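You operate a simulated robot arm through the tools that you are given. There is no shell and no other tool.

You are at the controls of a simulated two-armed robot. One attempt, no reset.

JOB
Open the valves of feet 5 and 6, set the clamp pressure to 3 bar and clamp the panel.
Fine: valves and pressure before the clamp; watch those two feet grip; the other valves stay shut; leave other panels and controls.

Only the result counts: the job must be done as asked and must still hold three seconds after the hand-in. Knocking over, shifting, dropping, spilling or breaking anything else fails it.

ROBOT AND FRAMES
Two 7-joint arms with fingered hands on one trunk that stands fixed in place. Base frame: the origin is at the foot of the trunk, x ahead of it, y to its left, z up; the work surface is at about z = 85. Readings come in cm, rad, newtons and seconds.
The left shoulder is at [6.8, 12.7, 123.1], the right one opposite. Payload 5 kg a hand.
Tool frame (each hand has its own): the origin (TCP) lies between the finger pads and is the grasp point; the fingertips stand 3.7 cm ahead of it; z points along the fingers, y is the line along which they close. Largest opening 12.4 cm; the body of the gripper starts 4.3 cm behind the TCP. The gripper is a hand of 3 fingers: y runs from the thumb to the fingers, the wrist lies at [-2.1, -11.6, -20.3] in the tool frame, and closing takes about 1.5 s.
Orientation is that of the tool frame in the base frame, as a unit quaternion [x, y, z, w]. With the fingers straight down and the wrist toward the robot, the tool's x, y and z point along [0, 1, 0], [1, 0, 0] and [0, 0, -1] of the base frame.

CONTROLS
- The arms move only by the tool drive_tool. It takes "left_plan", "right_plan" or both (then of equal length, played together; a hand with none holds still); each is a list of rows, each an object (a shift or turn left out is 0, a gripper value left out holds the last) with "translation": the shift along the tool's x, y, z in cm, a list of three; "turn": the turn, a rotation vector about the tool's x, y, z in rad, a list of three. In form: [{"translation": [tx, ty, tz], "turn": [ax, ay, az]}, ...]. A call has 1 to 20 rows; each row is the pose to reach, as a shift and turn from the pose commanded when the call began, along the tool's axes at that moment. "left_gripper" and "right_gripper" are, for a hand that has rows, the closure, from 0 (fully open) to 1 (shut), set as the call begins (left out, the last holds). Rows are played at 5 a second. More than 5 cm and 0.15 rad between two rows, or a gripper value outside its range, and nothing of the call is played. Where a pose cannot be reached the arm comes as near as it can. A force on the tool above 40 N (or 10 N above the force at the start of the call, whichever is more), or a blocked arm, ends the call early, and 0.2 s more pass. Each finger travels about 4.5 cm/s and halts on what it meets, pressing with about 28 N; the grip force reading is that of the motor and also rises with nothing between the fingers. The clock runs only during rows and for 0.2 s after the last one: add rows that repeat a pose to give the fingers time. The reply holds the time, the measured pose of the TCP, the force on the tool along the base axes, the opening and the grip force, in the units named above and with some noise, with the torque about the TCP (base axes, N m) and any sound that the robot's microphone picked up.
- Cameras (640 x 400 px; columns grow to the right, rows downward): "scene" is now at [22.12, 2.16, 141.57]; the picture's right is [0.26, -0.97, 0.00], its down [-0.43, -0.12, -0.89] and it looks along [0.86, 0.23, -0.45] (base axes); focal length 214 px, centre (320, 200). "left" rides on the left gripper at [-7.2, -10.4, -15.4] in its tool frame; the picture's right is [-0.83, -0.26, 0.49], its down [0.51, -0.72, 0.47] and it looks along [0.23, 0.64, 0.73] (tool axes); focal length 243 px, centre (320, 200). "right" rides on the right gripper at [7.2, -10.4, -15.4] in its tool frame; the picture's right is [-0.83, 0.26, -0.49], its down [-0.51, -0.72, 0.47] and it looks along [-0.23, 0.64, 0.73] (tool axes); focal length 243 px, centre (320, 200). There is no depth. A picture from a camera that has moved, and an enlarged one, comes with that camera's place and axes in the base frame and with its lens.
- camera(camera): a new picture of that camera. It takes no simulated time.
- slide_trunk(by): slides the trunk up (or, below 0, down) by that many cm; the arms and the scene camera ride with it, the base frame stays. It gives what a move gives, with no picture.
- hand_shape(shape, hand): the hand has 3 fingers and takes this shape, open, in about a second: jaw (thumb against the fingers, like two jaws); tri (thumb and two fingers); tip (a fingertip pinch); poke (one finger out to press); point (the index stretched); flat (the hand flat); cup (the hand cupped); fist (a fist). The gripper value then closes the fingers along that shape, each until it touches; the sizes above hold for jaw. It gives what a move gives, with no picture.
- head_to(pan, tilt): turns the head with the scene camera to pan (to the left, within 1.396 rad either way) and tilt (down, from -0.506 to 1.204), counted from straight ahead of the robot. It gives what a move gives.
- inspect(camera, box): a new picture of the part [left, top, right, bottom] of that camera's present view, enlarged. It takes no simulated time.
- hand_in(): hands the job in; it is judged then, once.

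Nothing tells you positions but the pictures and the camera data. Unless the task says otherwise, let go and move clear before handing in.

The tools are called after "Call:" as a command line: name --argument value ..., lists and objects as JSON in quotes. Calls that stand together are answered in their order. drive_tool: Moves the arms, as the interface text tells. Its arguments: {"type":"object","properties":{"left_plan":{"type":"array","items":{"type":"object","properties":{"translation":{"type":"array","items":{"type":"number"}},"turn":{"type":"array","items":{"type":"number"}}}}},"left_gripper":{"type":"number"},"right_plan":{"type":"array","items":{"type":"object","properties":{"translation":{"type":"array","items":{"type":"number"}},"turn":{"type":"array","items":{"type":"number"}}}}},"right_gripper":{"type":"number"}},"required":[]} The other tools are called the same way: slide_trunk (by) slides the trunk up or down; hand_shape (shape, hand) gives the hand a shape; head_to (pan, tilt) turns the head that bears the scene camera; camera (camera) takes a picture; inspect (camera, box) takes an enlarged picture of a part of a camera's view; hand_in () hands the job in.

At the start:

```text
time_s: 0.0
left_eef_pos: [64.64, 43.53, 137.4]
left_orientation: [0.707, 0.708, 0.003, 0.001]
left_contact_force: [-0.4, 0.3, 0.0]
left_moment: [0.01, 0.0, -0.02]
left_width: 12.36
left_gripper_force: 0.0
left_shape: jaw
right_eef_pos: [77.04, -15.92, 146.43]
right_orientation: [0.707, 0.707, 0.003, 0.001]
right_contact_force: [0.0, -0.1, -0.5]
right_moment: [-0.02, 0.0, -0.05]
right_width: 12.36
right_gripper_force: 0.0
right_shape: jaw
trunk travel left (down, up): [-42.5, 13.8]
head pan, tilt: [0.264, 0.473]
```

scene: 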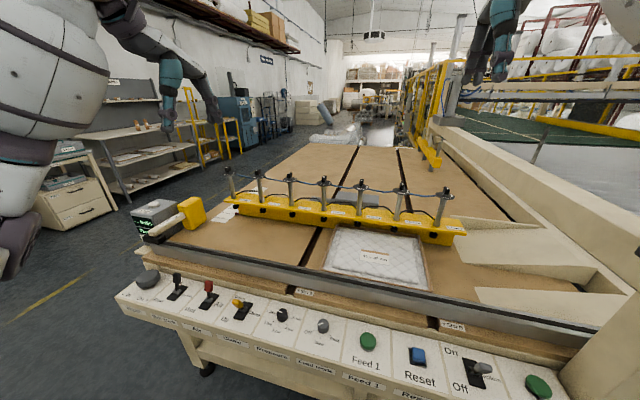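
right: 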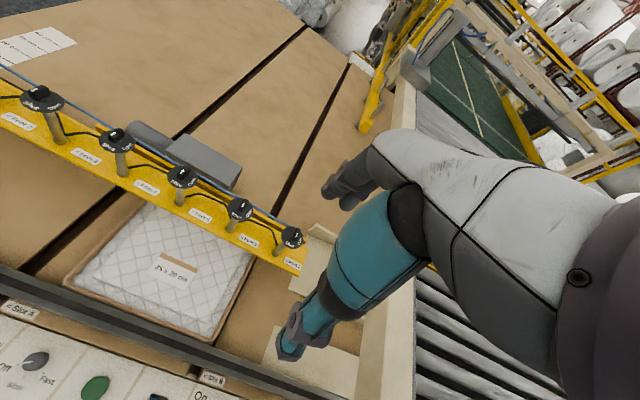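
left: 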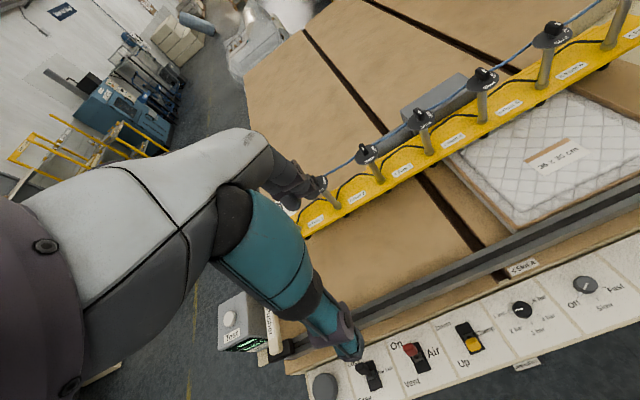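

I see a panel table with a yellow clamp bar carrying valves, and a console at the front edge with switches and knobs. First I will look closer at the labels on the console and on the feet.

Call:
inspect --camera "scene" --box '[110, 250, 360, 400]'

Call:
inspect --camera "scene" --box '[320, 280, 570, 400]'

Call:
inspect --camera "scene" --box '[210, 150, 480, 260]'

Call:
inspect --camera "right" --box '[0, 70, 320, 280]'

Call:
inspect --camera "left" --box '[290, 0, 640, 230]'

Call:
inspect --camera "left" --box '[200, 250, 640, 400]'

```text
2.56 times, centred on (235, 325) of scene
camera zoom: at [22.12, 2.16, 141.57], right [0.26, -0.97, 0.0], down [-0.43, -0.12, -0.89], along [0.86, 0.23, -0.45], focal length 549 px, centre (538, -120)
```

zoom: 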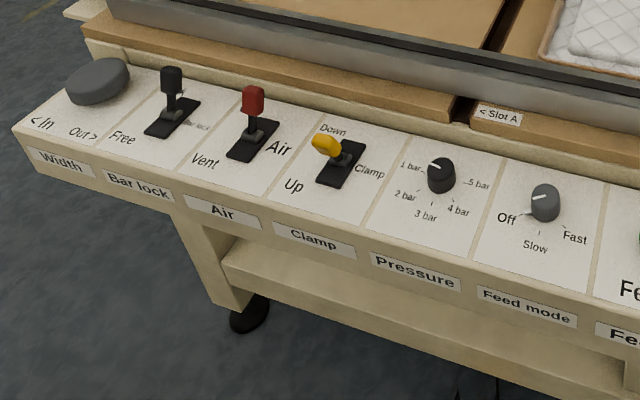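

```text
2.56 times, centred on (445, 340) of scene
camera zoom: at [22.12, 2.16, 141.57], right [0.26, -0.97, 0.0], down [-0.43, -0.12, -0.89], along [0.86, 0.23, -0.45], focal length 549 px, centre (0, -158)
```

zoom: 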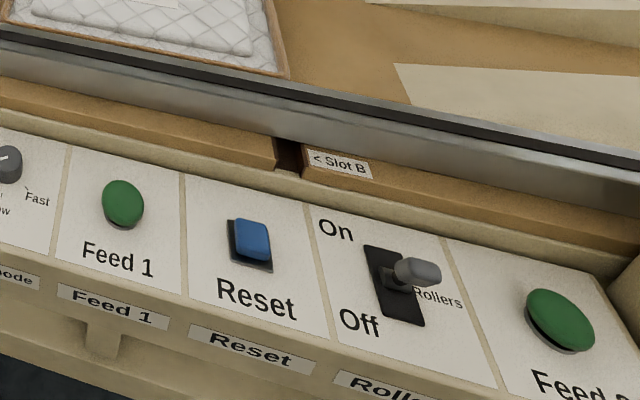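

```text
2.37 times, centred on (345, 205) of scene
camera zoom: at [22.12, 2.16, 141.57], right [0.26, -0.97, 0.0], down [-0.43, -0.12, -0.89], along [0.86, 0.23, -0.45], focal length 508 px, centre (261, 188)
```

zoom: 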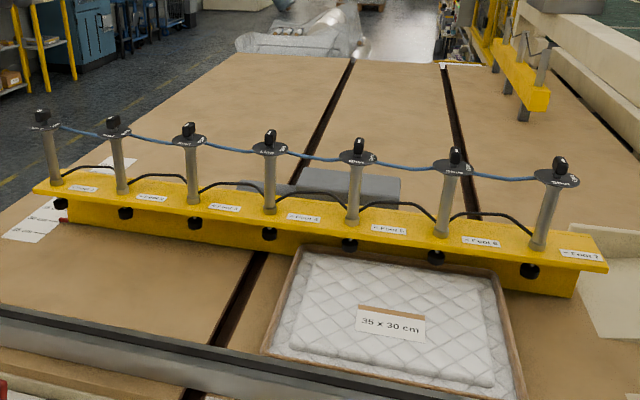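

```text
1.90 times, centred on (160, 175) of right
camera zoom: at [66.51, -8.74, 161.61], right [0.26, -0.83, 0.49], down [-0.72, -0.51, -0.48], along [0.64, -0.23, -0.73], focal length 462 px, centre (625, 248)
```

zoom: 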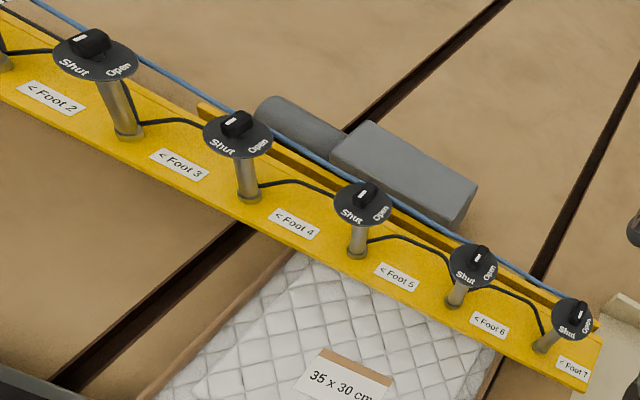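

```text
1.74 times, centred on (465, 115) of left
camera zoom: at [54.17, 36.25, 152.72], right [-0.26, -0.83, -0.49], down [-0.72, 0.51, -0.47], along [0.64, 0.23, -0.73], focal length 422 px, centre (68, 348)
```

zoom: 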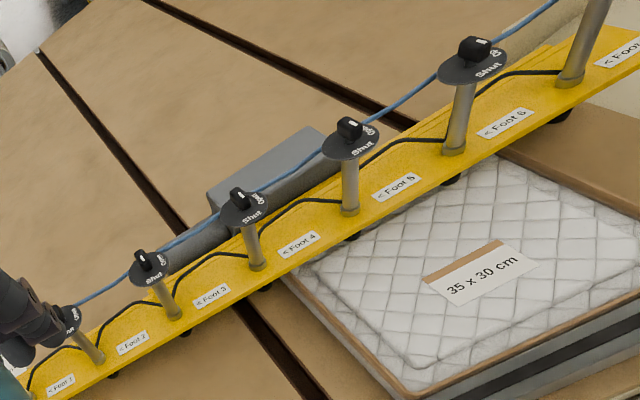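

```text
1.45 times, centred on (420, 325) of left
camera zoom: at [54.17, 36.25, 152.72], right [-0.26, -0.83, -0.49], down [-0.72, 0.51, -0.47], along [0.64, 0.23, -0.73], focal length 353 px, centre (174, 18)
```

zoom: 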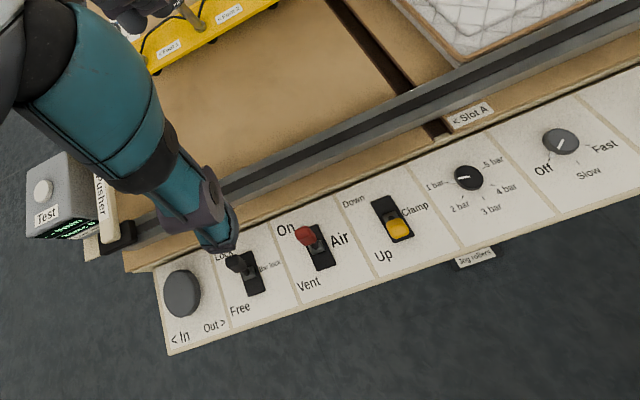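

The valves stand on a bar about 97 cm out, labelled left to right as Foot 1 to 7, with feet 5 and 6 over the panel. Next I enlarge the valves and the console controls to read their present states.

Call:
inspect --camera "right" --box '[150, 150, 310, 275]'

Call:
inspect --camera "scene" --box '[345, 165, 465, 245]'

Call:
inspect --camera "left" --box '[340, 290, 600, 400]'

Call:
inspect --camera "scene" --box '[160, 265, 300, 345]'

Call:
inspect --camera "scene" --box '[120, 190, 220, 250]'

```text
3.20 times, centred on (230, 212) of right
camera zoom: at [66.51, -8.74, 161.61], right [0.26, -0.83, 0.49], down [-0.72, -0.51, -0.48], along [0.64, -0.23, -0.73], focal length 776 px, centre (608, 160)
```

zoom: 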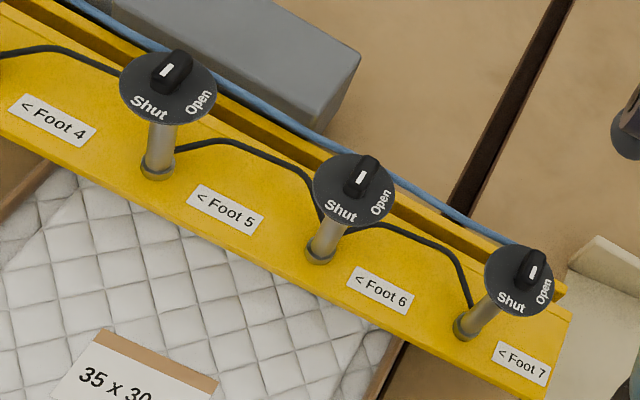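

```text
5.00 times, centred on (405, 205) of scene
camera zoom: at [22.12, 2.16, 141.57], right [0.26, -0.97, 0.0], down [-0.43, -0.12, -0.89], along [0.86, 0.23, -0.45], focal length 1072 px, centre (-105, 175)
```

zoom: 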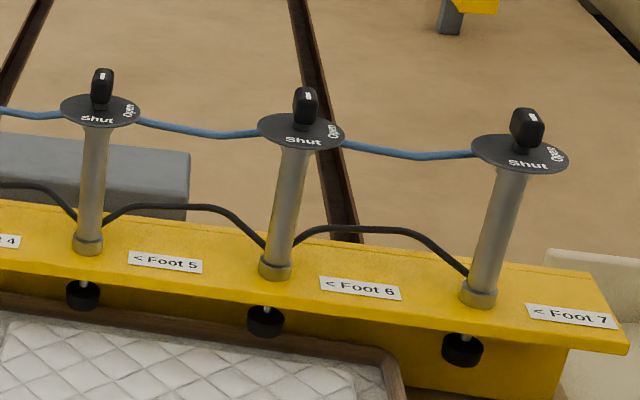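

```text
2.46 times, centred on (470, 345) of left
camera zoom: at [54.17, 36.25, 152.72], right [-0.26, -0.83, -0.49], down [-0.72, 0.51, -0.47], along [0.64, 0.23, -0.73], focal length 597 px, centre (-49, -157)
```

zoom: 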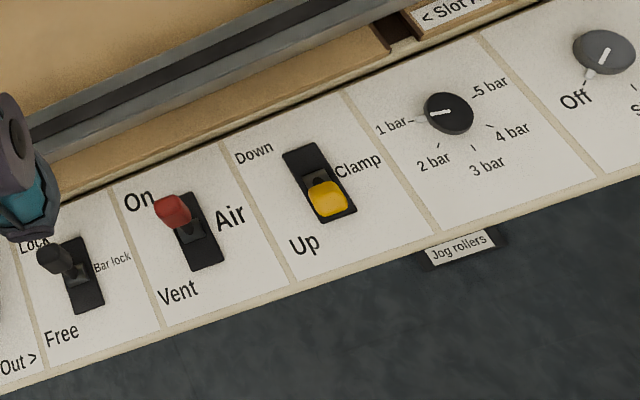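

```text
4.57 times, centred on (230, 305) of scene
camera zoom: at [22.12, 2.16, 141.57], right [0.26, -0.97, 0.0], down [-0.43, -0.12, -0.89], along [0.86, 0.23, -0.45], focal length 980 px, centre (731, -280)
```

zoom: 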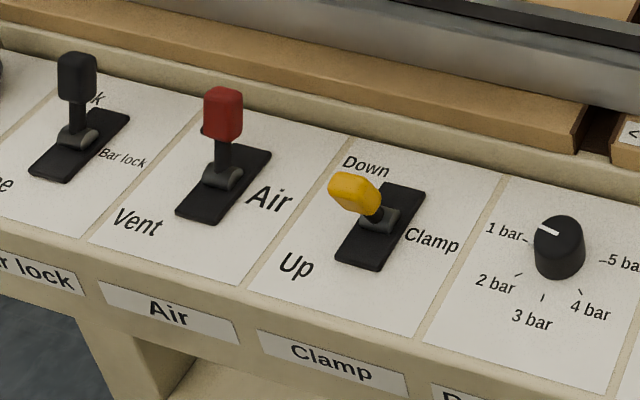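

```text
6.40 times, centred on (170, 220) of scene
camera zoom: at [22.12, 2.16, 141.57], right [0.26, -0.97, 0.0], down [-0.43, -0.12, -0.89], along [0.86, 0.23, -0.45], focal length 1373 px, centre (1280, 72)
```

zoom: 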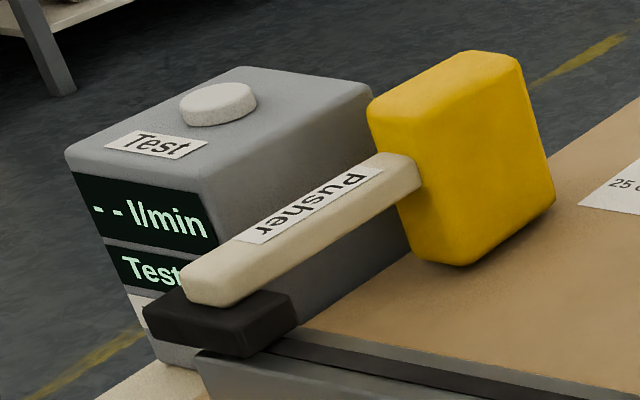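

The valves are all Shut, with Open 90° anticlockwise seen from above. The bar is locked, air is On, the clamp lever is Up, and pressure is at 1 bar. I'll form the right hand into the poke shape to push the valve handles and look from the cameras.

Call:
hand_shape --shape "poke" --hand "right"

Call:
camera --camera "right"

Call:
camera --camera "left"

```text
time_s: 0.9
left_eef_pos: [64.77, 43.56, 137.45]
left_orientation: [0.707, 0.707, 0.003, 0.001]
left_contact_force: [0.0, 0.6, -0.4]
left_moment: [0.01, -0.02, -0.04]
left_width: 12.37
left_gripper_force: 0.0
left_shape: jaw
right_eef_pos: [76.97, -15.92, 146.36]
right_orientation: [0.708, 0.706, 0.002, 0.001]
right_contact_force: [-0.1, 0.0, -0.3]
right_moment: [-0.01, -0.03, -0.01]
right_width: 0.01
right_gripper_force: 0.1
right_shape: poke
trunk travel left (down, up): [-42.5, 13.8]
head pan, tilt: [0.264, 0.473]
```

```text
taken
camera right: at [66.52, -8.74, 161.61], right [0.26, -0.83, 0.49], down [-0.72, -0.51, -0.48], along [0.64, -0.23, -0.73], focal length 243 px, centre (320, 200)
```

right: 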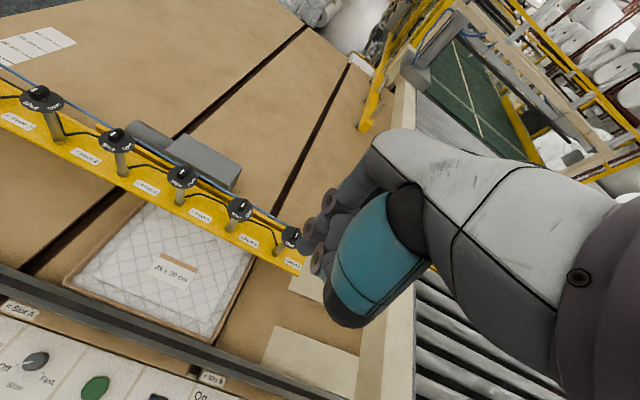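

```text
taken
camera left: at [54.18, 36.28, 152.71], right [-0.26, -0.83, -0.49], down [-0.72, 0.51, -0.47], along [0.64, 0.23, -0.73], focal length 243 px, centre (320, 200)
```

left: 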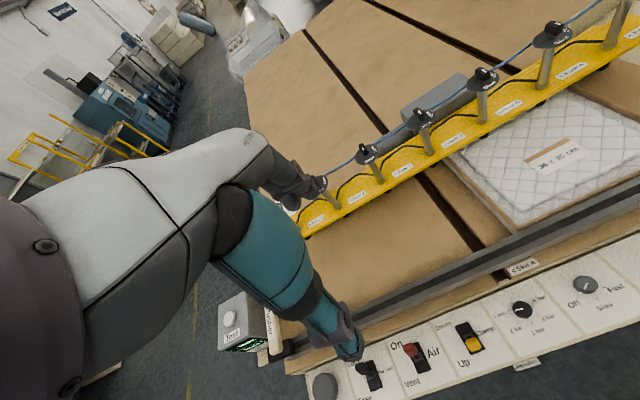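

The right hand has changed shape, but I can't yet tell which finger is extended. I'll enlarge that part of the view.

Call:
inspect --camera "right" --box '[260, 120, 460, 340]'

Call:
head_to --pan -0.1 --tilt 0.2

Call:
camera --camera "scene"

```text
1.82 times, centred on (360, 230) of right
camera zoom: at [66.52, -8.74, 161.61], right [0.26, -0.83, 0.49], down [-0.72, -0.51, -0.48], along [0.64, -0.23, -0.73], focal length 441 px, centre (247, 146)
```

zoom: 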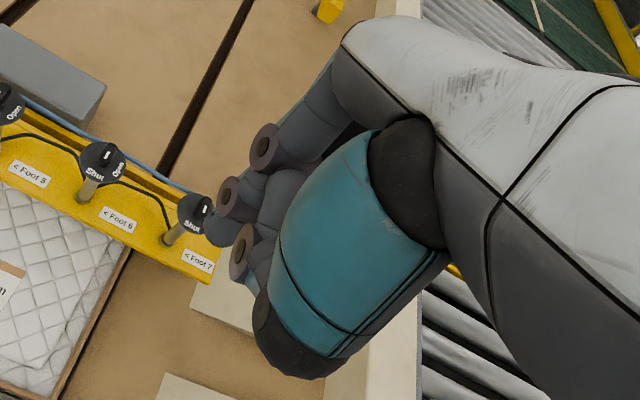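

```text
time_s: 1.7
left_eef_pos: [64.73, 43.58, 137.59]
left_orientation: [0.707, 0.707, 0.002, 0.002]
left_contact_force: [-0.2, 1.3, -0.5]
left_moment: [0.01, 0.02, 0.02]
left_width: 12.37
left_gripper_force: 0.1
left_shape: jaw
right_eef_pos: [77.01, -16.01, 146.3]
right_orientation: [0.707, 0.707, 0.003, 0.001]
right_contact_force: [-0.6, 0.9, -0.9]
right_moment: [0.03, -0.01, -0.03]
right_width: 0.0
right_gripper_force: 0.1
right_shape: poke
trunk travel left (down, up): [-42.5, 13.8]
head pan, tilt: [-0.099, 0.201]
```

```text
taken
camera scene: at [22.55, -1.14, 144.1], right [-0.1, -1.0, 0.0], down [-0.19, 0.02, -0.98], along [0.98, -0.1, -0.19], focal length 214 px, centre (320, 200)
```

scene: 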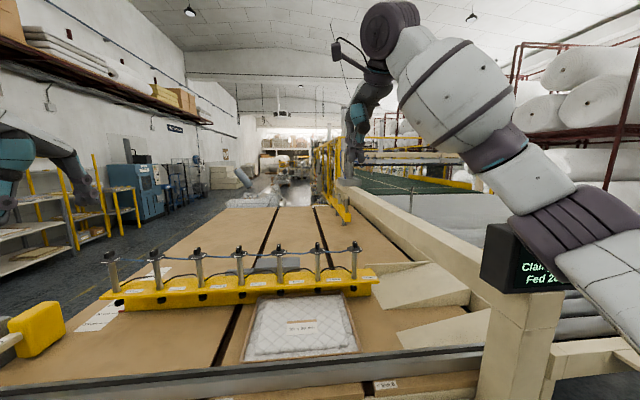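

A status display sits at the right with clamp information, and the right hand now shows from the side. I'll enlarge both.

Call:
inspect --camera "scene" --box '[300, 0, 460, 200]'

Call:
inspect --camera "scene" --box '[470, 210, 600, 310]'

Call:
inspect --camera "scene" --box '[90, 220, 390, 390]'

```text
2.00 times, centred on (380, 100) of scene
camera zoom: at [22.55, -1.14, 144.1], right [-0.1, -1.0, 0.0], down [-0.19, 0.02, -0.98], along [0.98, -0.1, -0.19], focal length 429 px, centre (200, 400)
```

zoom: 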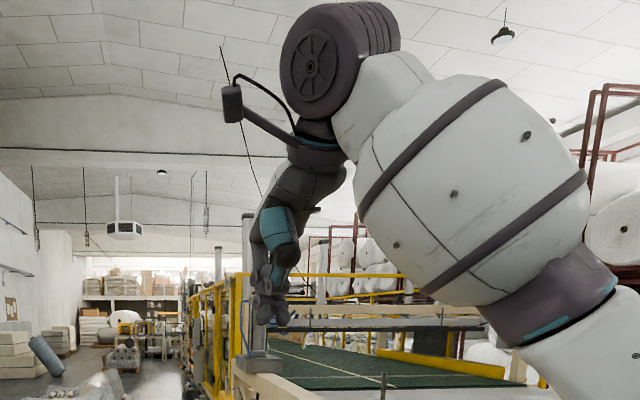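

```text
4.00 times, centred on (535, 260) of scene
camera zoom: at [22.55, -1.14, 144.1], right [-0.1, -1.0, 0.0], down [-0.19, 0.02, -0.98], along [0.98, -0.1, -0.19], focal length 858 px, centre (-540, -40)
```

zoom: 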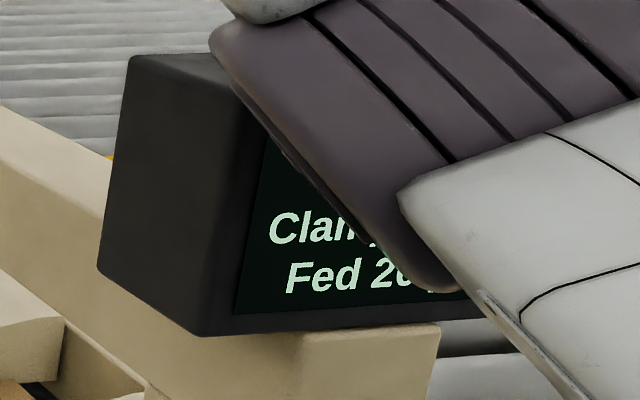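

```text
2.13 times, centred on (240, 305) of scene
camera zoom: at [22.55, -1.14, 144.1], right [-0.1, -1.0, 0.0], down [-0.19, 0.02, -0.98], along [0.98, -0.1, -0.19], focal length 458 px, centre (491, -24)
```

zoom: 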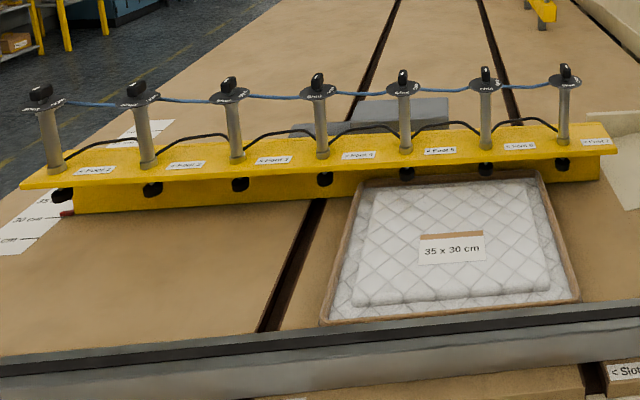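

The left and right hands are in view only as side profiles; I want the exact place of the poke fingertip. I'll enlarge the right hand more strongly.

Call:
inspect --camera "scene" --box '[340, 90, 400, 190]'

Call:
inspect --camera "right" --box '[270, 170, 400, 290]'

```text
4.00 times, centred on (370, 140) of scene
camera zoom: at [22.55, -1.14, 144.1], right [-0.1, -1.0, 0.0], down [-0.19, 0.02, -0.98], along [0.98, -0.1, -0.19], focal length 858 px, centre (120, 440)
```

zoom: 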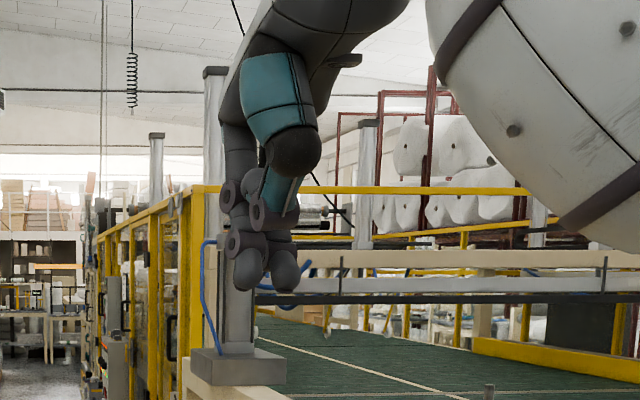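

```text
3.33 times, centred on (335, 230) of right
camera zoom: at [66.52, -8.74, 161.62], right [0.26, -0.83, 0.49], down [-0.72, -0.51, -0.48], along [0.64, -0.23, -0.73], focal length 809 px, centre (270, 100)
```

zoom: 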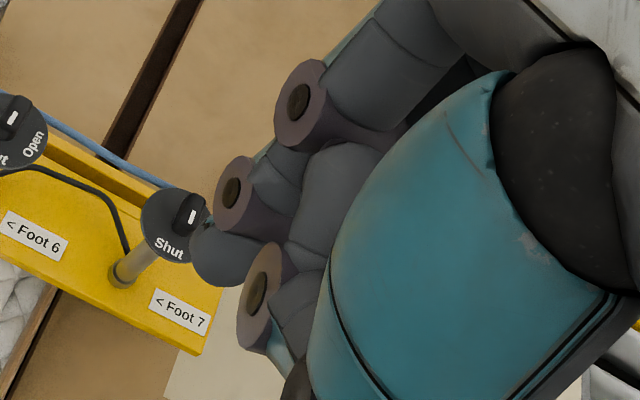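

Poke shows two fingertips side by side about 3.7 cm ahead of the TCP. I'll try the "point" shape for a single clear fingertip and look again.

Call:
hand_shape --shape "point" --hand "right"

Call:
inspect --camera "scene" --box '[340, 90, 400, 190]'

Call:
camera --camera "right"

```text
time_s: 2.6
left_eef_pos: [64.8, 43.57, 137.43]
left_orientation: [0.707, 0.708, 0.002, 0.001]
left_contact_force: [-0.3, -0.7, 0.3]
left_moment: [-0.03, -0.02, 0.0]
left_width: 12.37
left_gripper_force: 0.1
left_shape: jaw
right_eef_pos: [76.95, -15.97, 146.23]
right_orientation: [0.707, 0.707, 0.003, 0.001]
right_contact_force: [-0.8, 0.6, -0.1]
right_moment: [0.01, -0.05, 0.01]
right_width: 0.0
right_gripper_force: 0.0
right_shape: point
trunk travel left (down, up): [-42.5, 13.8]
head pan, tilt: [-0.099, 0.201]
```

```text
4.00 times, centred on (370, 140) of scene
camera zoom: at [22.55, -1.15, 144.1], right [-0.1, -0.99, 0.0], down [-0.19, 0.02, -0.98], along [0.98, -0.1, -0.19], focal length 858 px, centre (120, 440)
```

zoom: 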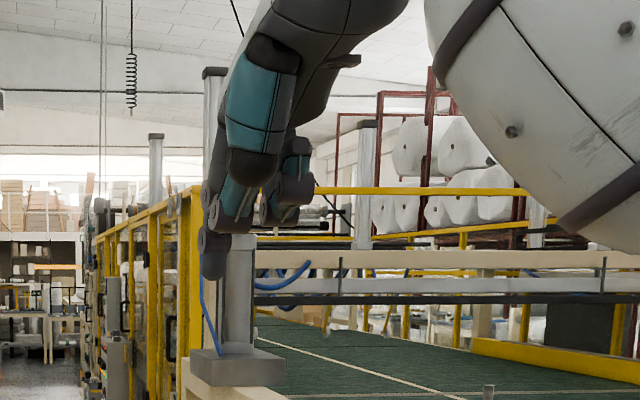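

```text
taken
camera right: at [66.52, -8.74, 161.62], right [0.26, -0.83, 0.49], down [-0.72, -0.51, -0.48], along [0.64, -0.23, -0.73], focal length 243 px, centre (320, 200)
```

right: 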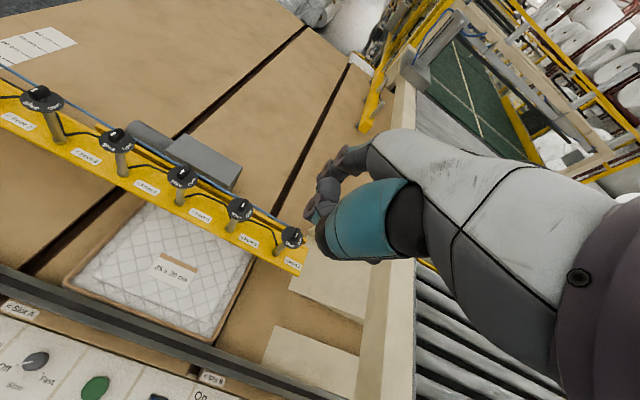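

The point shape gives one extended fingertip, offset to the left of the TCP. I'll enlarge both views to pin it down in the tool frame.

Call:
inspect --camera "right" --box '[280, 130, 400, 280]'

Call:
inspect --camera "scene" --box '[350, 110, 390, 165]'

```text
2.67 times, centred on (340, 205) of right
camera zoom: at [66.52, -8.74, 161.62], right [0.26, -0.83, 0.49], down [-0.72, -0.51, -0.48], along [0.64, -0.23, -0.73], focal length 647 px, centre (267, 187)
```

zoom: 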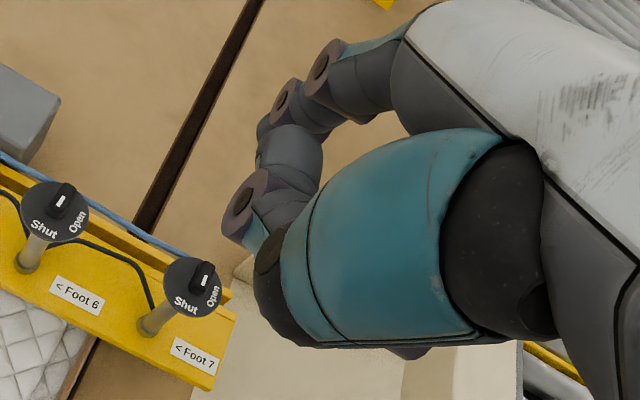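

```text
7.27 times, centred on (370, 138) of scene
camera zoom: at [22.55, -1.15, 144.1], right [-0.1, -0.99, 0.0], down [-0.19, 0.02, -0.98], along [0.98, -0.1, -0.19], focal length 1560 px, centre (-44, 654)
```

zoom: 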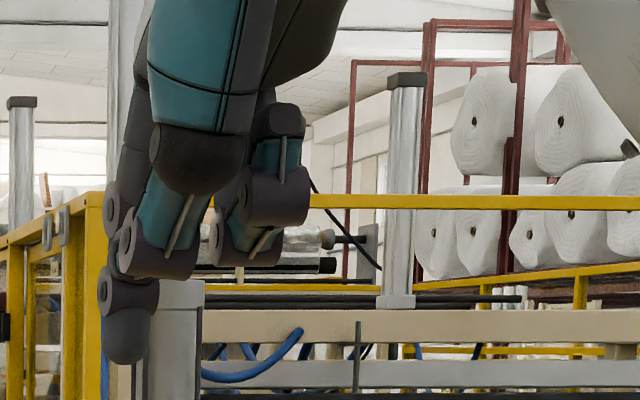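

The pointing index tip is about [2.2, 7.8, 3] in the right tool frame, which suits pushing the valve handles from the robot's side. I'll bring the right hand above and in front of valves 5 and 6, still well clear, for a closer view.

Call:
drive_tool --right_plan '[{"translation": [1.8, 1.3, 3.0]}, {"translation": [3.6, 2.6, 6.0]}, {"translation": [5.4, 3.9, 9.0]}, {"translation": [7.2, 5.2, 12.0]}, {"translation": [9.0, 6.5, 15.0]}, {"translation": [10.5, 7.5, 17.5]}]'

Call:
camera --camera "right"

Call:
camera --camera "scene"

```text
time_s: 4.0
left_eef_pos: [64.97, 43.8, 137.33]
left_orientation: [0.707, 0.707, 0.001, 0.002]
left_contact_force: [-0.5, 0.4, 0.0]
left_moment: [-0.02, 0.0, 0.0]
left_width: 12.35
left_gripper_force: 0.0
left_shape: jaw
right_eef_pos: [84.94, -5.08, 127.83]
right_orientation: [0.707, 0.707, 0.001, 0.001]
right_contact_force: [-0.3, -0.2, 0.9]
right_moment: [0.0, -0.05, -0.04]
right_width: 0.0
right_gripper_force: 0.1
right_shape: point
trunk travel left (down, up): [-42.5, 13.8]
head pan, tilt: [-0.099, 0.201]
```

```text
taken
camera right: at [74.4, 2.13, 143.28], right [0.26, -0.83, 0.49], down [-0.72, -0.51, -0.47], along [0.64, -0.23, -0.73], focal length 243 px, centre (320, 200)
```

right: 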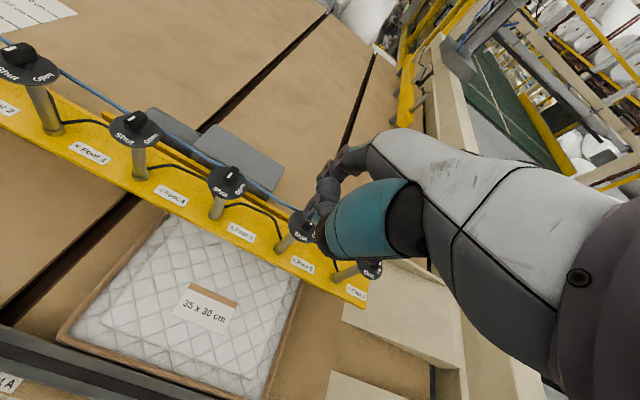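

```text
taken
camera scene: at [22.93, -0.9, 144.05], right [-0.1, -0.99, 0.0], down [-0.2, 0.02, -0.98], along [0.98, -0.1, -0.2], focal length 214 px, centre (320, 200)
```

scene: 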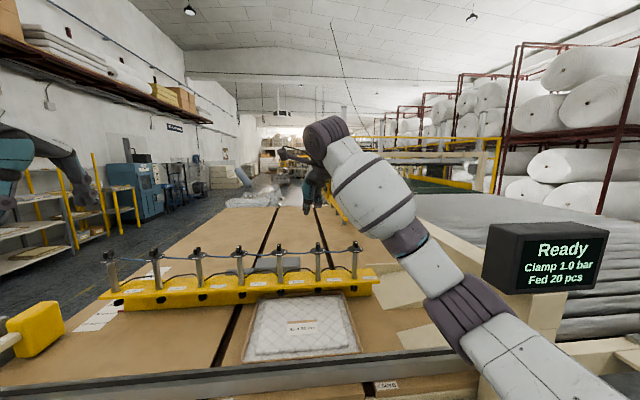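

The display now reads "Ready, Clamp 1.0 bar", so it will confirm the pressure. I'll enlarge valves 5 and 6 in both views to triangulate their positions.

Call:
inspect --camera "right" --box '[190, 140, 390, 300]'

Call:
inspect --camera "scene" --box '[260, 190, 380, 310]'

Call:
inspect --camera "right" --box '[195, 150, 260, 220]'

Call:
inspect --camera "scene" --box '[265, 235, 335, 300]'

```text
2.50 times, centred on (290, 220) of right
camera zoom: at [74.4, 2.13, 143.28], right [0.26, -0.83, 0.49], down [-0.72, -0.51, -0.47], along [0.64, -0.23, -0.73], focal length 606 px, centre (395, 150)
```

zoom: 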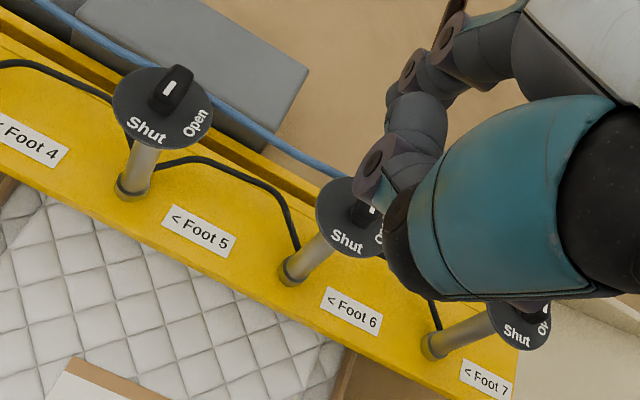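

```text
3.33 times, centred on (320, 250) of scene
camera zoom: at [22.93, -0.9, 144.05], right [-0.1, -0.99, 0.0], down [-0.2, 0.02, -0.98], along [0.98, -0.1, -0.2], focal length 715 px, centre (320, 33)
```

zoom: 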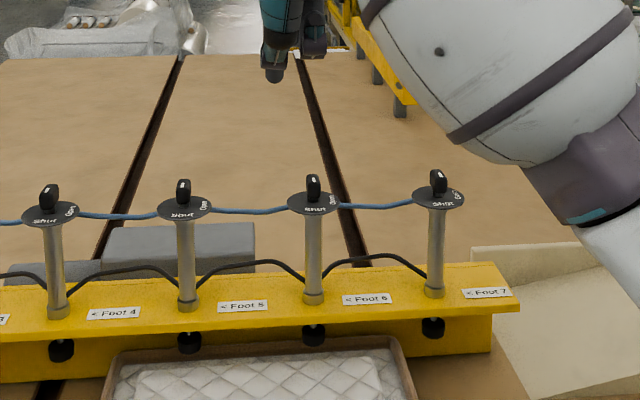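

```text
5.71 times, centred on (228, 185) of right
camera zoom: at [74.4, 2.13, 143.28], right [0.26, -0.83, 0.49], down [-0.72, -0.51, -0.47], along [0.64, -0.23, -0.73], focal length 1386 px, centre (849, 286)
```

zoom: 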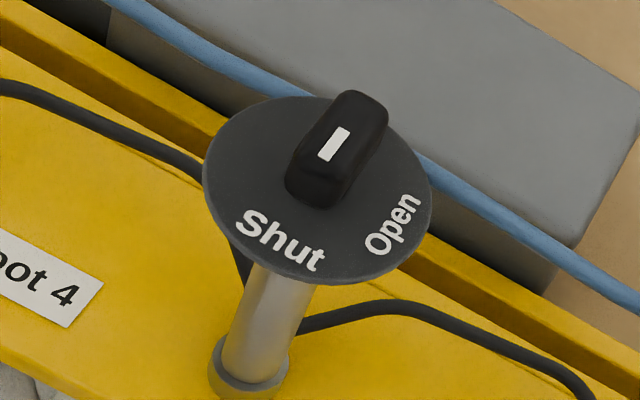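

```text
6.15 times, centred on (300, 268) of scene
camera zoom: at [22.93, -0.9, 144.05], right [-0.1, -0.99, 0.0], down [-0.2, 0.02, -0.98], along [0.98, -0.1, -0.2], focal length 1320 px, centre (443, -215)
```

zoom: 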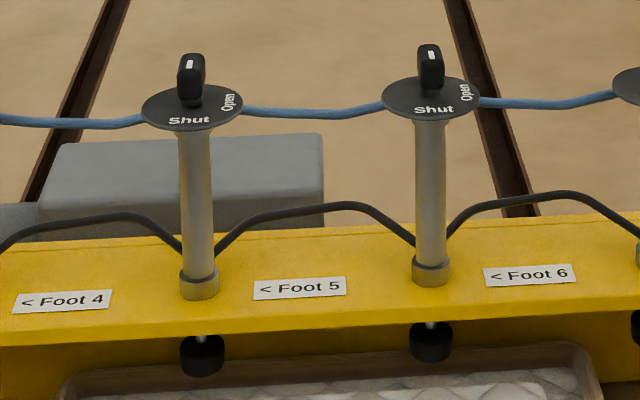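

Dial 5 is at about [96.7, 6.75, 109.8] and dial 6 at about [96.9, -7.6, 109.6]; the handles top out near z = 112.4. Now I calibrate the index fingertip in both views before going near them.

Call:
inspect --camera "scene" --box '[290, 170, 330, 215]'

Call:
inspect --camera "right" --box '[290, 140, 370, 250]'

Call:
inspect --camera "left" --box '[420, 0, 640, 120]'

```text
8.89 times, centred on (310, 192) of scene
camera zoom: at [22.93, -0.9, 144.05], right [-0.1, -0.99, 0.0], down [-0.2, 0.02, -0.98], along [0.98, -0.1, -0.2], focal length 1906 px, centre (409, 267)
```

zoom: 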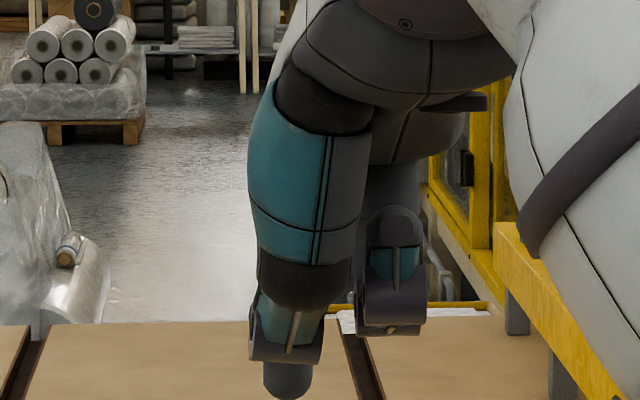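

```text
3.64 times, centred on (330, 195) of right
camera zoom: at [74.4, 2.13, 143.28], right [0.26, -0.83, 0.49], down [-0.72, -0.51, -0.47], along [0.64, -0.23, -0.73], focal length 882 px, centre (284, 218)
```

zoom: 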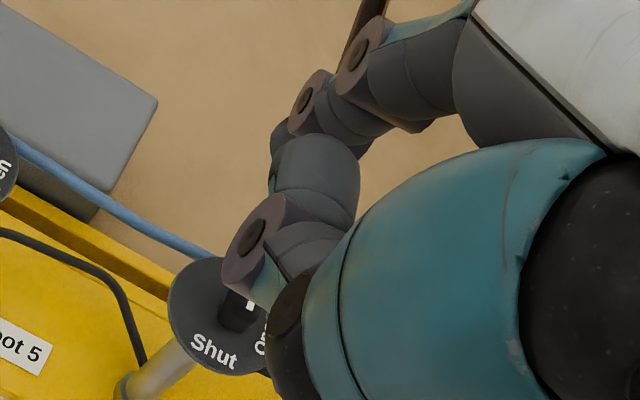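

```text
2.91 times, centred on (530, 60) of left
camera zoom: at [54.55, 36.55, 152.54], right [-0.26, -0.83, -0.49], down [-0.72, 0.51, -0.47], along [0.64, 0.23, -0.73], focal length 706 px, centre (-291, 607)
```

zoom: 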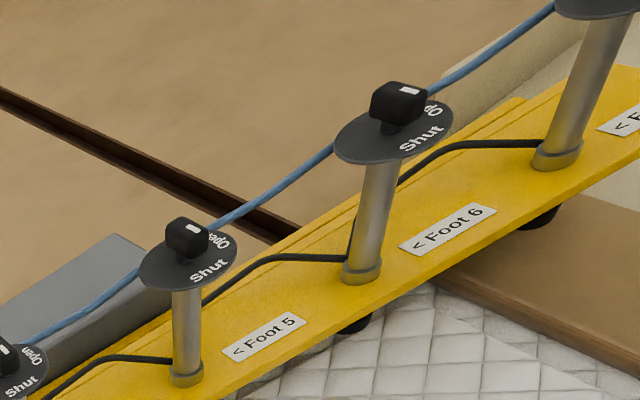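

I can't tell thumb from index reliably in these views. I'll move the left hand so its camera looks across from the left at the right hand and valves, which will also let me monitor the pushing.

Call:
drive_tool --left_plan '[{"translation": [-1.5, 0.8, 0.8], "turn": [0, 0, 0.133]}, {"translation": [-3.1, 1.6, 1.6], "turn": [0, 0, 0.267]}, {"translation": [-4.6, 2.3, 2.4], "turn": [0, 0, 0.4]}, {"translation": [-6.1, 3.1, 3.2], "turn": [0, 0, 0.533]}, {"translation": [-7.7, 3.9, 4.1], "turn": [0, 0, 0.667]}, {"translation": [-9.2, 4.7, 4.9], "turn": [0, 0, 0.8]}, {"translation": [-10.7, 5.4, 5.7], "turn": [0, 0, 0.933]}, {"translation": [-12.3, 6.2, 6.5], "turn": [0, 0, 1.067]}, {"translation": [-13.8, 7.0, 7.3], "turn": [0, 0, 1.2]}]'

Call:
camera --camera "left"

```text
time_s: 6.0
left_eef_pos: [72.42, 29.84, 129.86]
left_orientation: [0.983, 0.183, -0.001, 0.0]
left_contact_force: [0.1, 0.0, 0.6]
left_moment: [0.03, 0.02, 0.02]
left_width: 12.38
left_gripper_force: 0.1
left_shape: jaw
right_eef_pos: [85.18, -5.31, 127.7]
right_orientation: [0.707, 0.707, -0.001, -0.001]
right_contact_force: [0.3, -0.5, -0.5]
right_moment: [0.04, 0.0, 0.01]
right_width: 0.02
right_gripper_force: 0.0
right_shape: point
trunk travel left (down, up): [-42.5, 13.8]
head pan, tilt: [-0.099, 0.201]
```

```text
taken
camera left: at [61.91, 36.98, 145.2], right [-0.87, -0.05, -0.49], down [0.21, 0.86, -0.47], along [0.45, -0.51, -0.73], focal length 243 px, centre (320, 200)
```

left: 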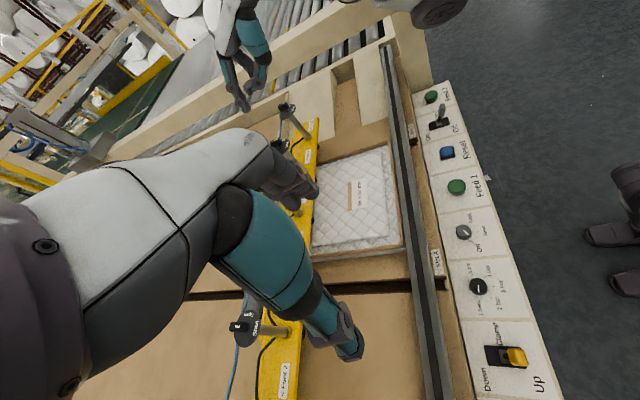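

The right hand is now visible from the left side. I'll enlarge it.

Call:
inspect --camera "left" --box '[190, 0, 340, 130]'

Call:
inspect --camera "right" --box '[190, 140, 390, 300]'

```text
3.08 times, centred on (265, 65) of left
camera zoom: at [61.91, 36.98, 145.2], right [-0.87, -0.05, -0.49], down [0.21, 0.86, -0.47], along [0.45, -0.51, -0.73], focal length 746 px, centre (489, 615)
```

zoom: 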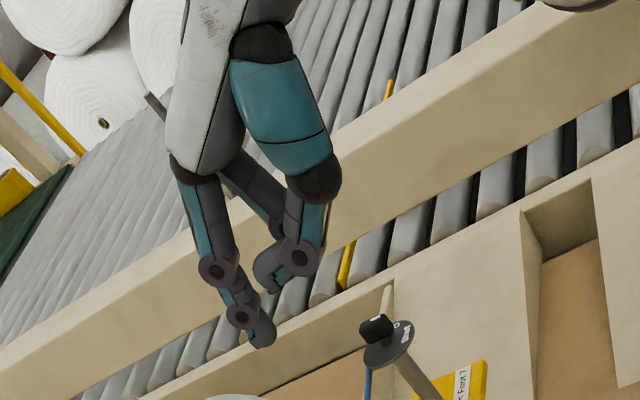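

```text
2.50 times, centred on (290, 220) of right
camera zoom: at [74.88, 1.93, 143.02], right [0.26, -0.83, 0.49], down [-0.72, -0.51, -0.47], along [0.64, -0.23, -0.73], focal length 606 px, centre (395, 150)
```

zoom: 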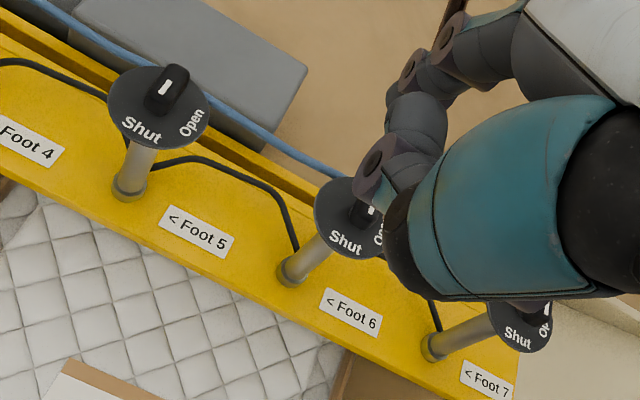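

The index tip works out at about [1.96, 7.6, 2.15] (centre) in the right tool frame. I'll swing the left hand back a little for an unobstructed view of valves 5 and 6, and bring the right fingertip above and to the left of valve 5's handle.

Call:
drive_tool --left_plan '[{"translation": [-0.2, -2.0, -0.9], "turn": [0, 0, -0.114]}, {"translation": [-0.4, -3.9, -1.7], "turn": [0, 0, -0.229]}, {"translation": [-0.7, -5.9, -2.6], "turn": [0, 0, -0.343]}, {"translation": [-0.9, -7.8, -3.5], "turn": [0, 0, -0.457]}, {"translation": [-1.1, -9.8, -4.4], "turn": [0, 0, -0.571]}, {"translation": [-1.4, -11.7, -5.2], "turn": [0, 0, -0.686]}, {"translation": [-1.6, -13.7, -6.1], "turn": [0, 0, -0.8]}]' --right_plan '[{"translation": [1.9, 0.4, 1.3]}, {"translation": [3.7, 0.7, 2.7]}, {"translation": [5.6, 1.1, 4.0]}, {"translation": [7.5, 1.5, 5.4]}, {"translation": [9.4, 1.9, 6.7]}, {"translation": [11.2, 2.2, 8.0]}, {"translation": [13.1, 2.6, 9.0]}]'

Call:
camera --camera "left"

Call:
camera --camera "right"

Call:
camera --camera "scene"

```text
time_s: 7.6
left_eef_pos: [65.89, 42.22, 135.89]
left_orientation: [0.833, 0.554, 0.0, 0.001]
left_contact_force: [-0.3, 0.1, 0.1]
left_moment: [-0.04, -0.02, 0.02]
left_width: 12.35
left_gripper_force: 0.0
left_shape: jaw
right_eef_pos: [87.76, 8.1, 119.34]
right_orientation: [0.707, 0.707, 0.0, 0.0]
right_contact_force: [-0.6, 0.5, -0.5]
right_moment: [-0.04, 0.0, 0.0]
right_width: 0.0
right_gripper_force: 0.2
right_shape: point
trunk travel left (down, up): [-42.5, 13.8]
head pan, tilt: [-0.099, 0.201]
```

```text
taken
camera left: at [53.37, 39.66, 151.24], right [-0.56, -0.66, -0.49], down [-0.47, 0.75, -0.47], along [0.68, -0.04, -0.73], focal length 243 px, centre (320, 200)
```

left: 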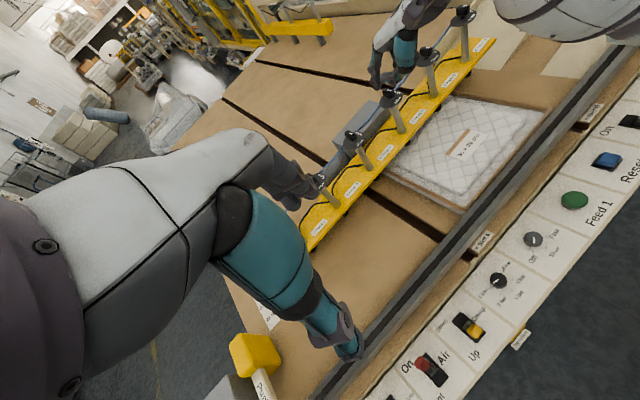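

```text
taken
camera right: at [77.34, 15.35, 134.6], right [0.26, -0.83, 0.49], down [-0.72, -0.51, -0.47], along [0.64, -0.23, -0.73], focal length 243 px, centre (320, 200)
```

right: 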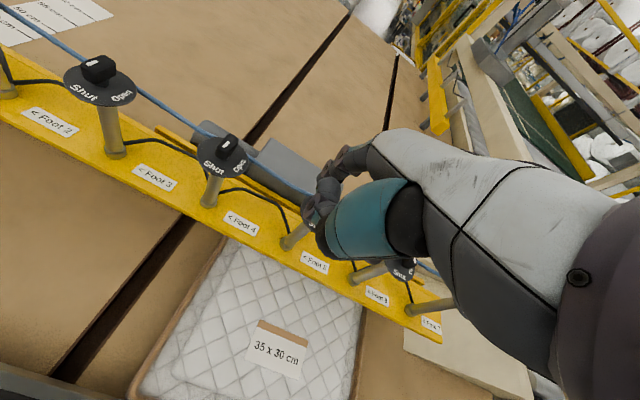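

```text
taken
camera scene: at [23.2, -0.84, 144.0], right [-0.1, -0.99, 0.0], down [-0.2, 0.02, -0.98], along [0.98, -0.1, -0.2], focal length 214 px, centre (320, 200)
```

scene: 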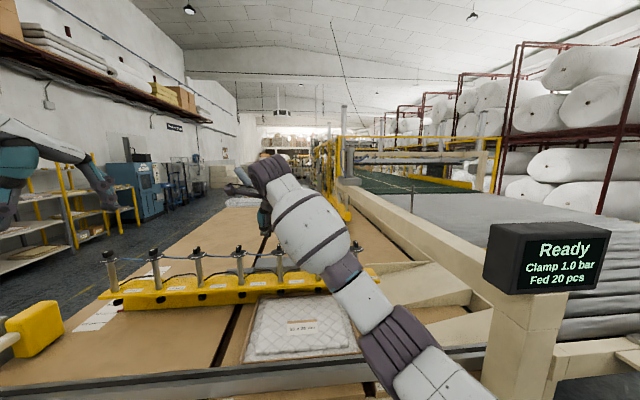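

The left camera now sees both the valves and the right hand; I'll enlarge that region to check the fingertip's place relative to valve 5.

Call:
inspect --camera "left" --box '[340, 20, 480, 140]'

Call:
inspect --camera "scene" --box '[225, 190, 325, 300]'

Call:
inspect --camera "right" --box '[260, 140, 390, 280]'

```text
3.33 times, centred on (410, 80) of left
camera zoom: at [53.37, 39.66, 151.24], right [-0.56, -0.66, -0.49], down [-0.47, 0.75, -0.47], along [0.68, -0.04, -0.73], focal length 809 px, centre (20, 600)
```

zoom: 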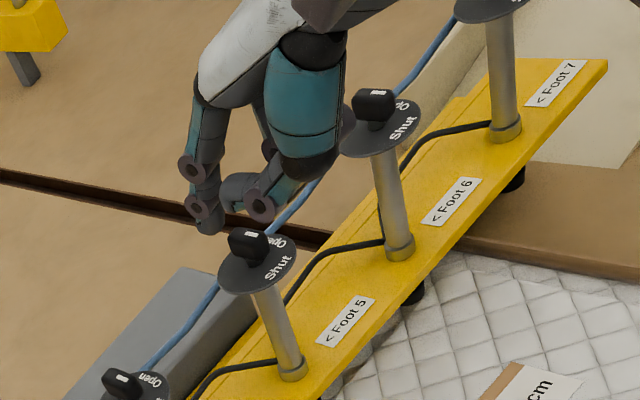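

```text
3.64 times, centred on (275, 245) of scene
camera zoom: at [23.2, -0.84, 144.0], right [-0.1, -0.99, 0.0], down [-0.2, 0.02, -0.98], along [0.98, -0.1, -0.2], focal length 780 px, centre (484, 36)
```

zoom: 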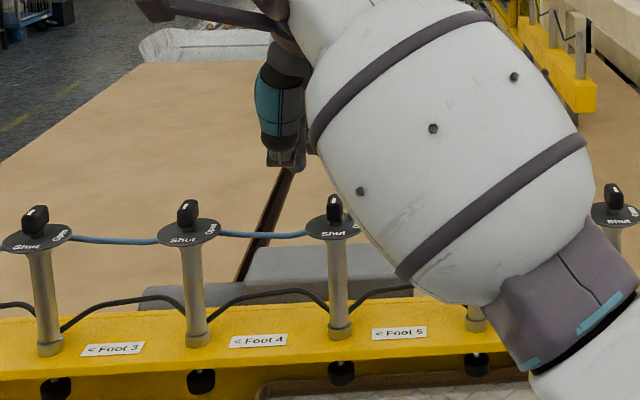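

```text
2.86 times, centred on (325, 210) of right
camera zoom: at [77.34, 15.35, 134.6], right [0.26, -0.83, 0.49], down [-0.72, -0.51, -0.47], along [0.64, -0.23, -0.73], focal length 693 px, centre (306, 171)
```

zoom: 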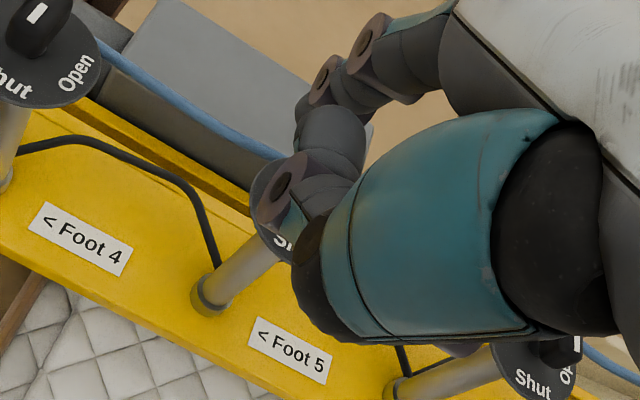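

The three views agree to about 2 mm. I'll lower the fingertip beside valve 5's handle, about 3 cm to its left, and check before pushing.

Call:
drive_tool --right_plan '[{"translation": [0, 0, 2.0]}, {"translation": [0, 0, 4.0]}, {"translation": [-0.2, 0, 5.5]}, {"translation": [-0.3, 0, 6.1]}, {"translation": [-0.3, 0, 6.1]}]'

Call:
inspect --camera "left" --box '[350, 50, 450, 140]'

Call:
inspect --camera "right" --box '[270, 140, 370, 240]'

```text
time_s: 8.8
left_eef_pos: [65.92, 42.21, 135.94]
left_orientation: [0.833, 0.553, 0.0, 0.0]
left_contact_force: [0.1, 0.2, -0.4]
left_moment: [0.01, 0.0, -0.02]
left_width: 12.37
left_gripper_force: 0.0
left_shape: jaw
right_eef_pos: [87.89, 7.42, 113.34]
right_orientation: [0.707, 0.707, 0.001, -0.001]
right_contact_force: [0.0, 0.4, -0.5]
right_moment: [-0.01, 0.01, -0.03]
right_width: 0.01
right_gripper_force: 0.0
right_shape: point
trunk travel left (down, up): [-42.5, 13.8]
head pan, tilt: [-0.099, 0.201]
```

```text
4.44 times, centred on (400, 95) of left
camera zoom: at [53.44, 39.47, 151.25], right [-0.56, -0.66, -0.49], down [-0.47, 0.75, -0.47], along [0.68, -0.04, -0.73], focal length 1078 px, centre (-36, 667)
```

zoom: 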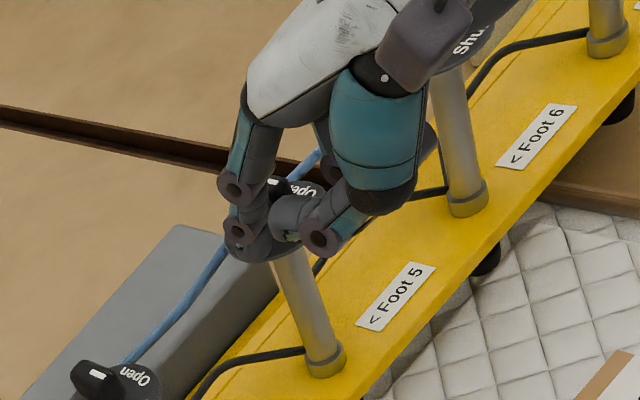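

```text
4.00 times, centred on (320, 190) of right
camera zoom: at [77.59, 14.75, 128.57], right [0.26, -0.83, 0.49], down [-0.72, -0.51, -0.47], along [0.64, -0.23, -0.73], focal length 970 px, centre (320, 240)
```

zoom: 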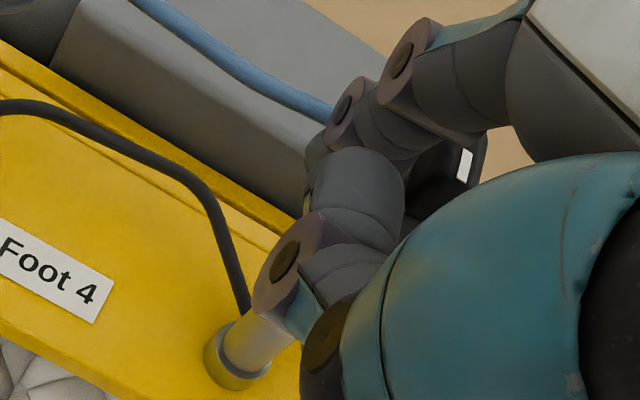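

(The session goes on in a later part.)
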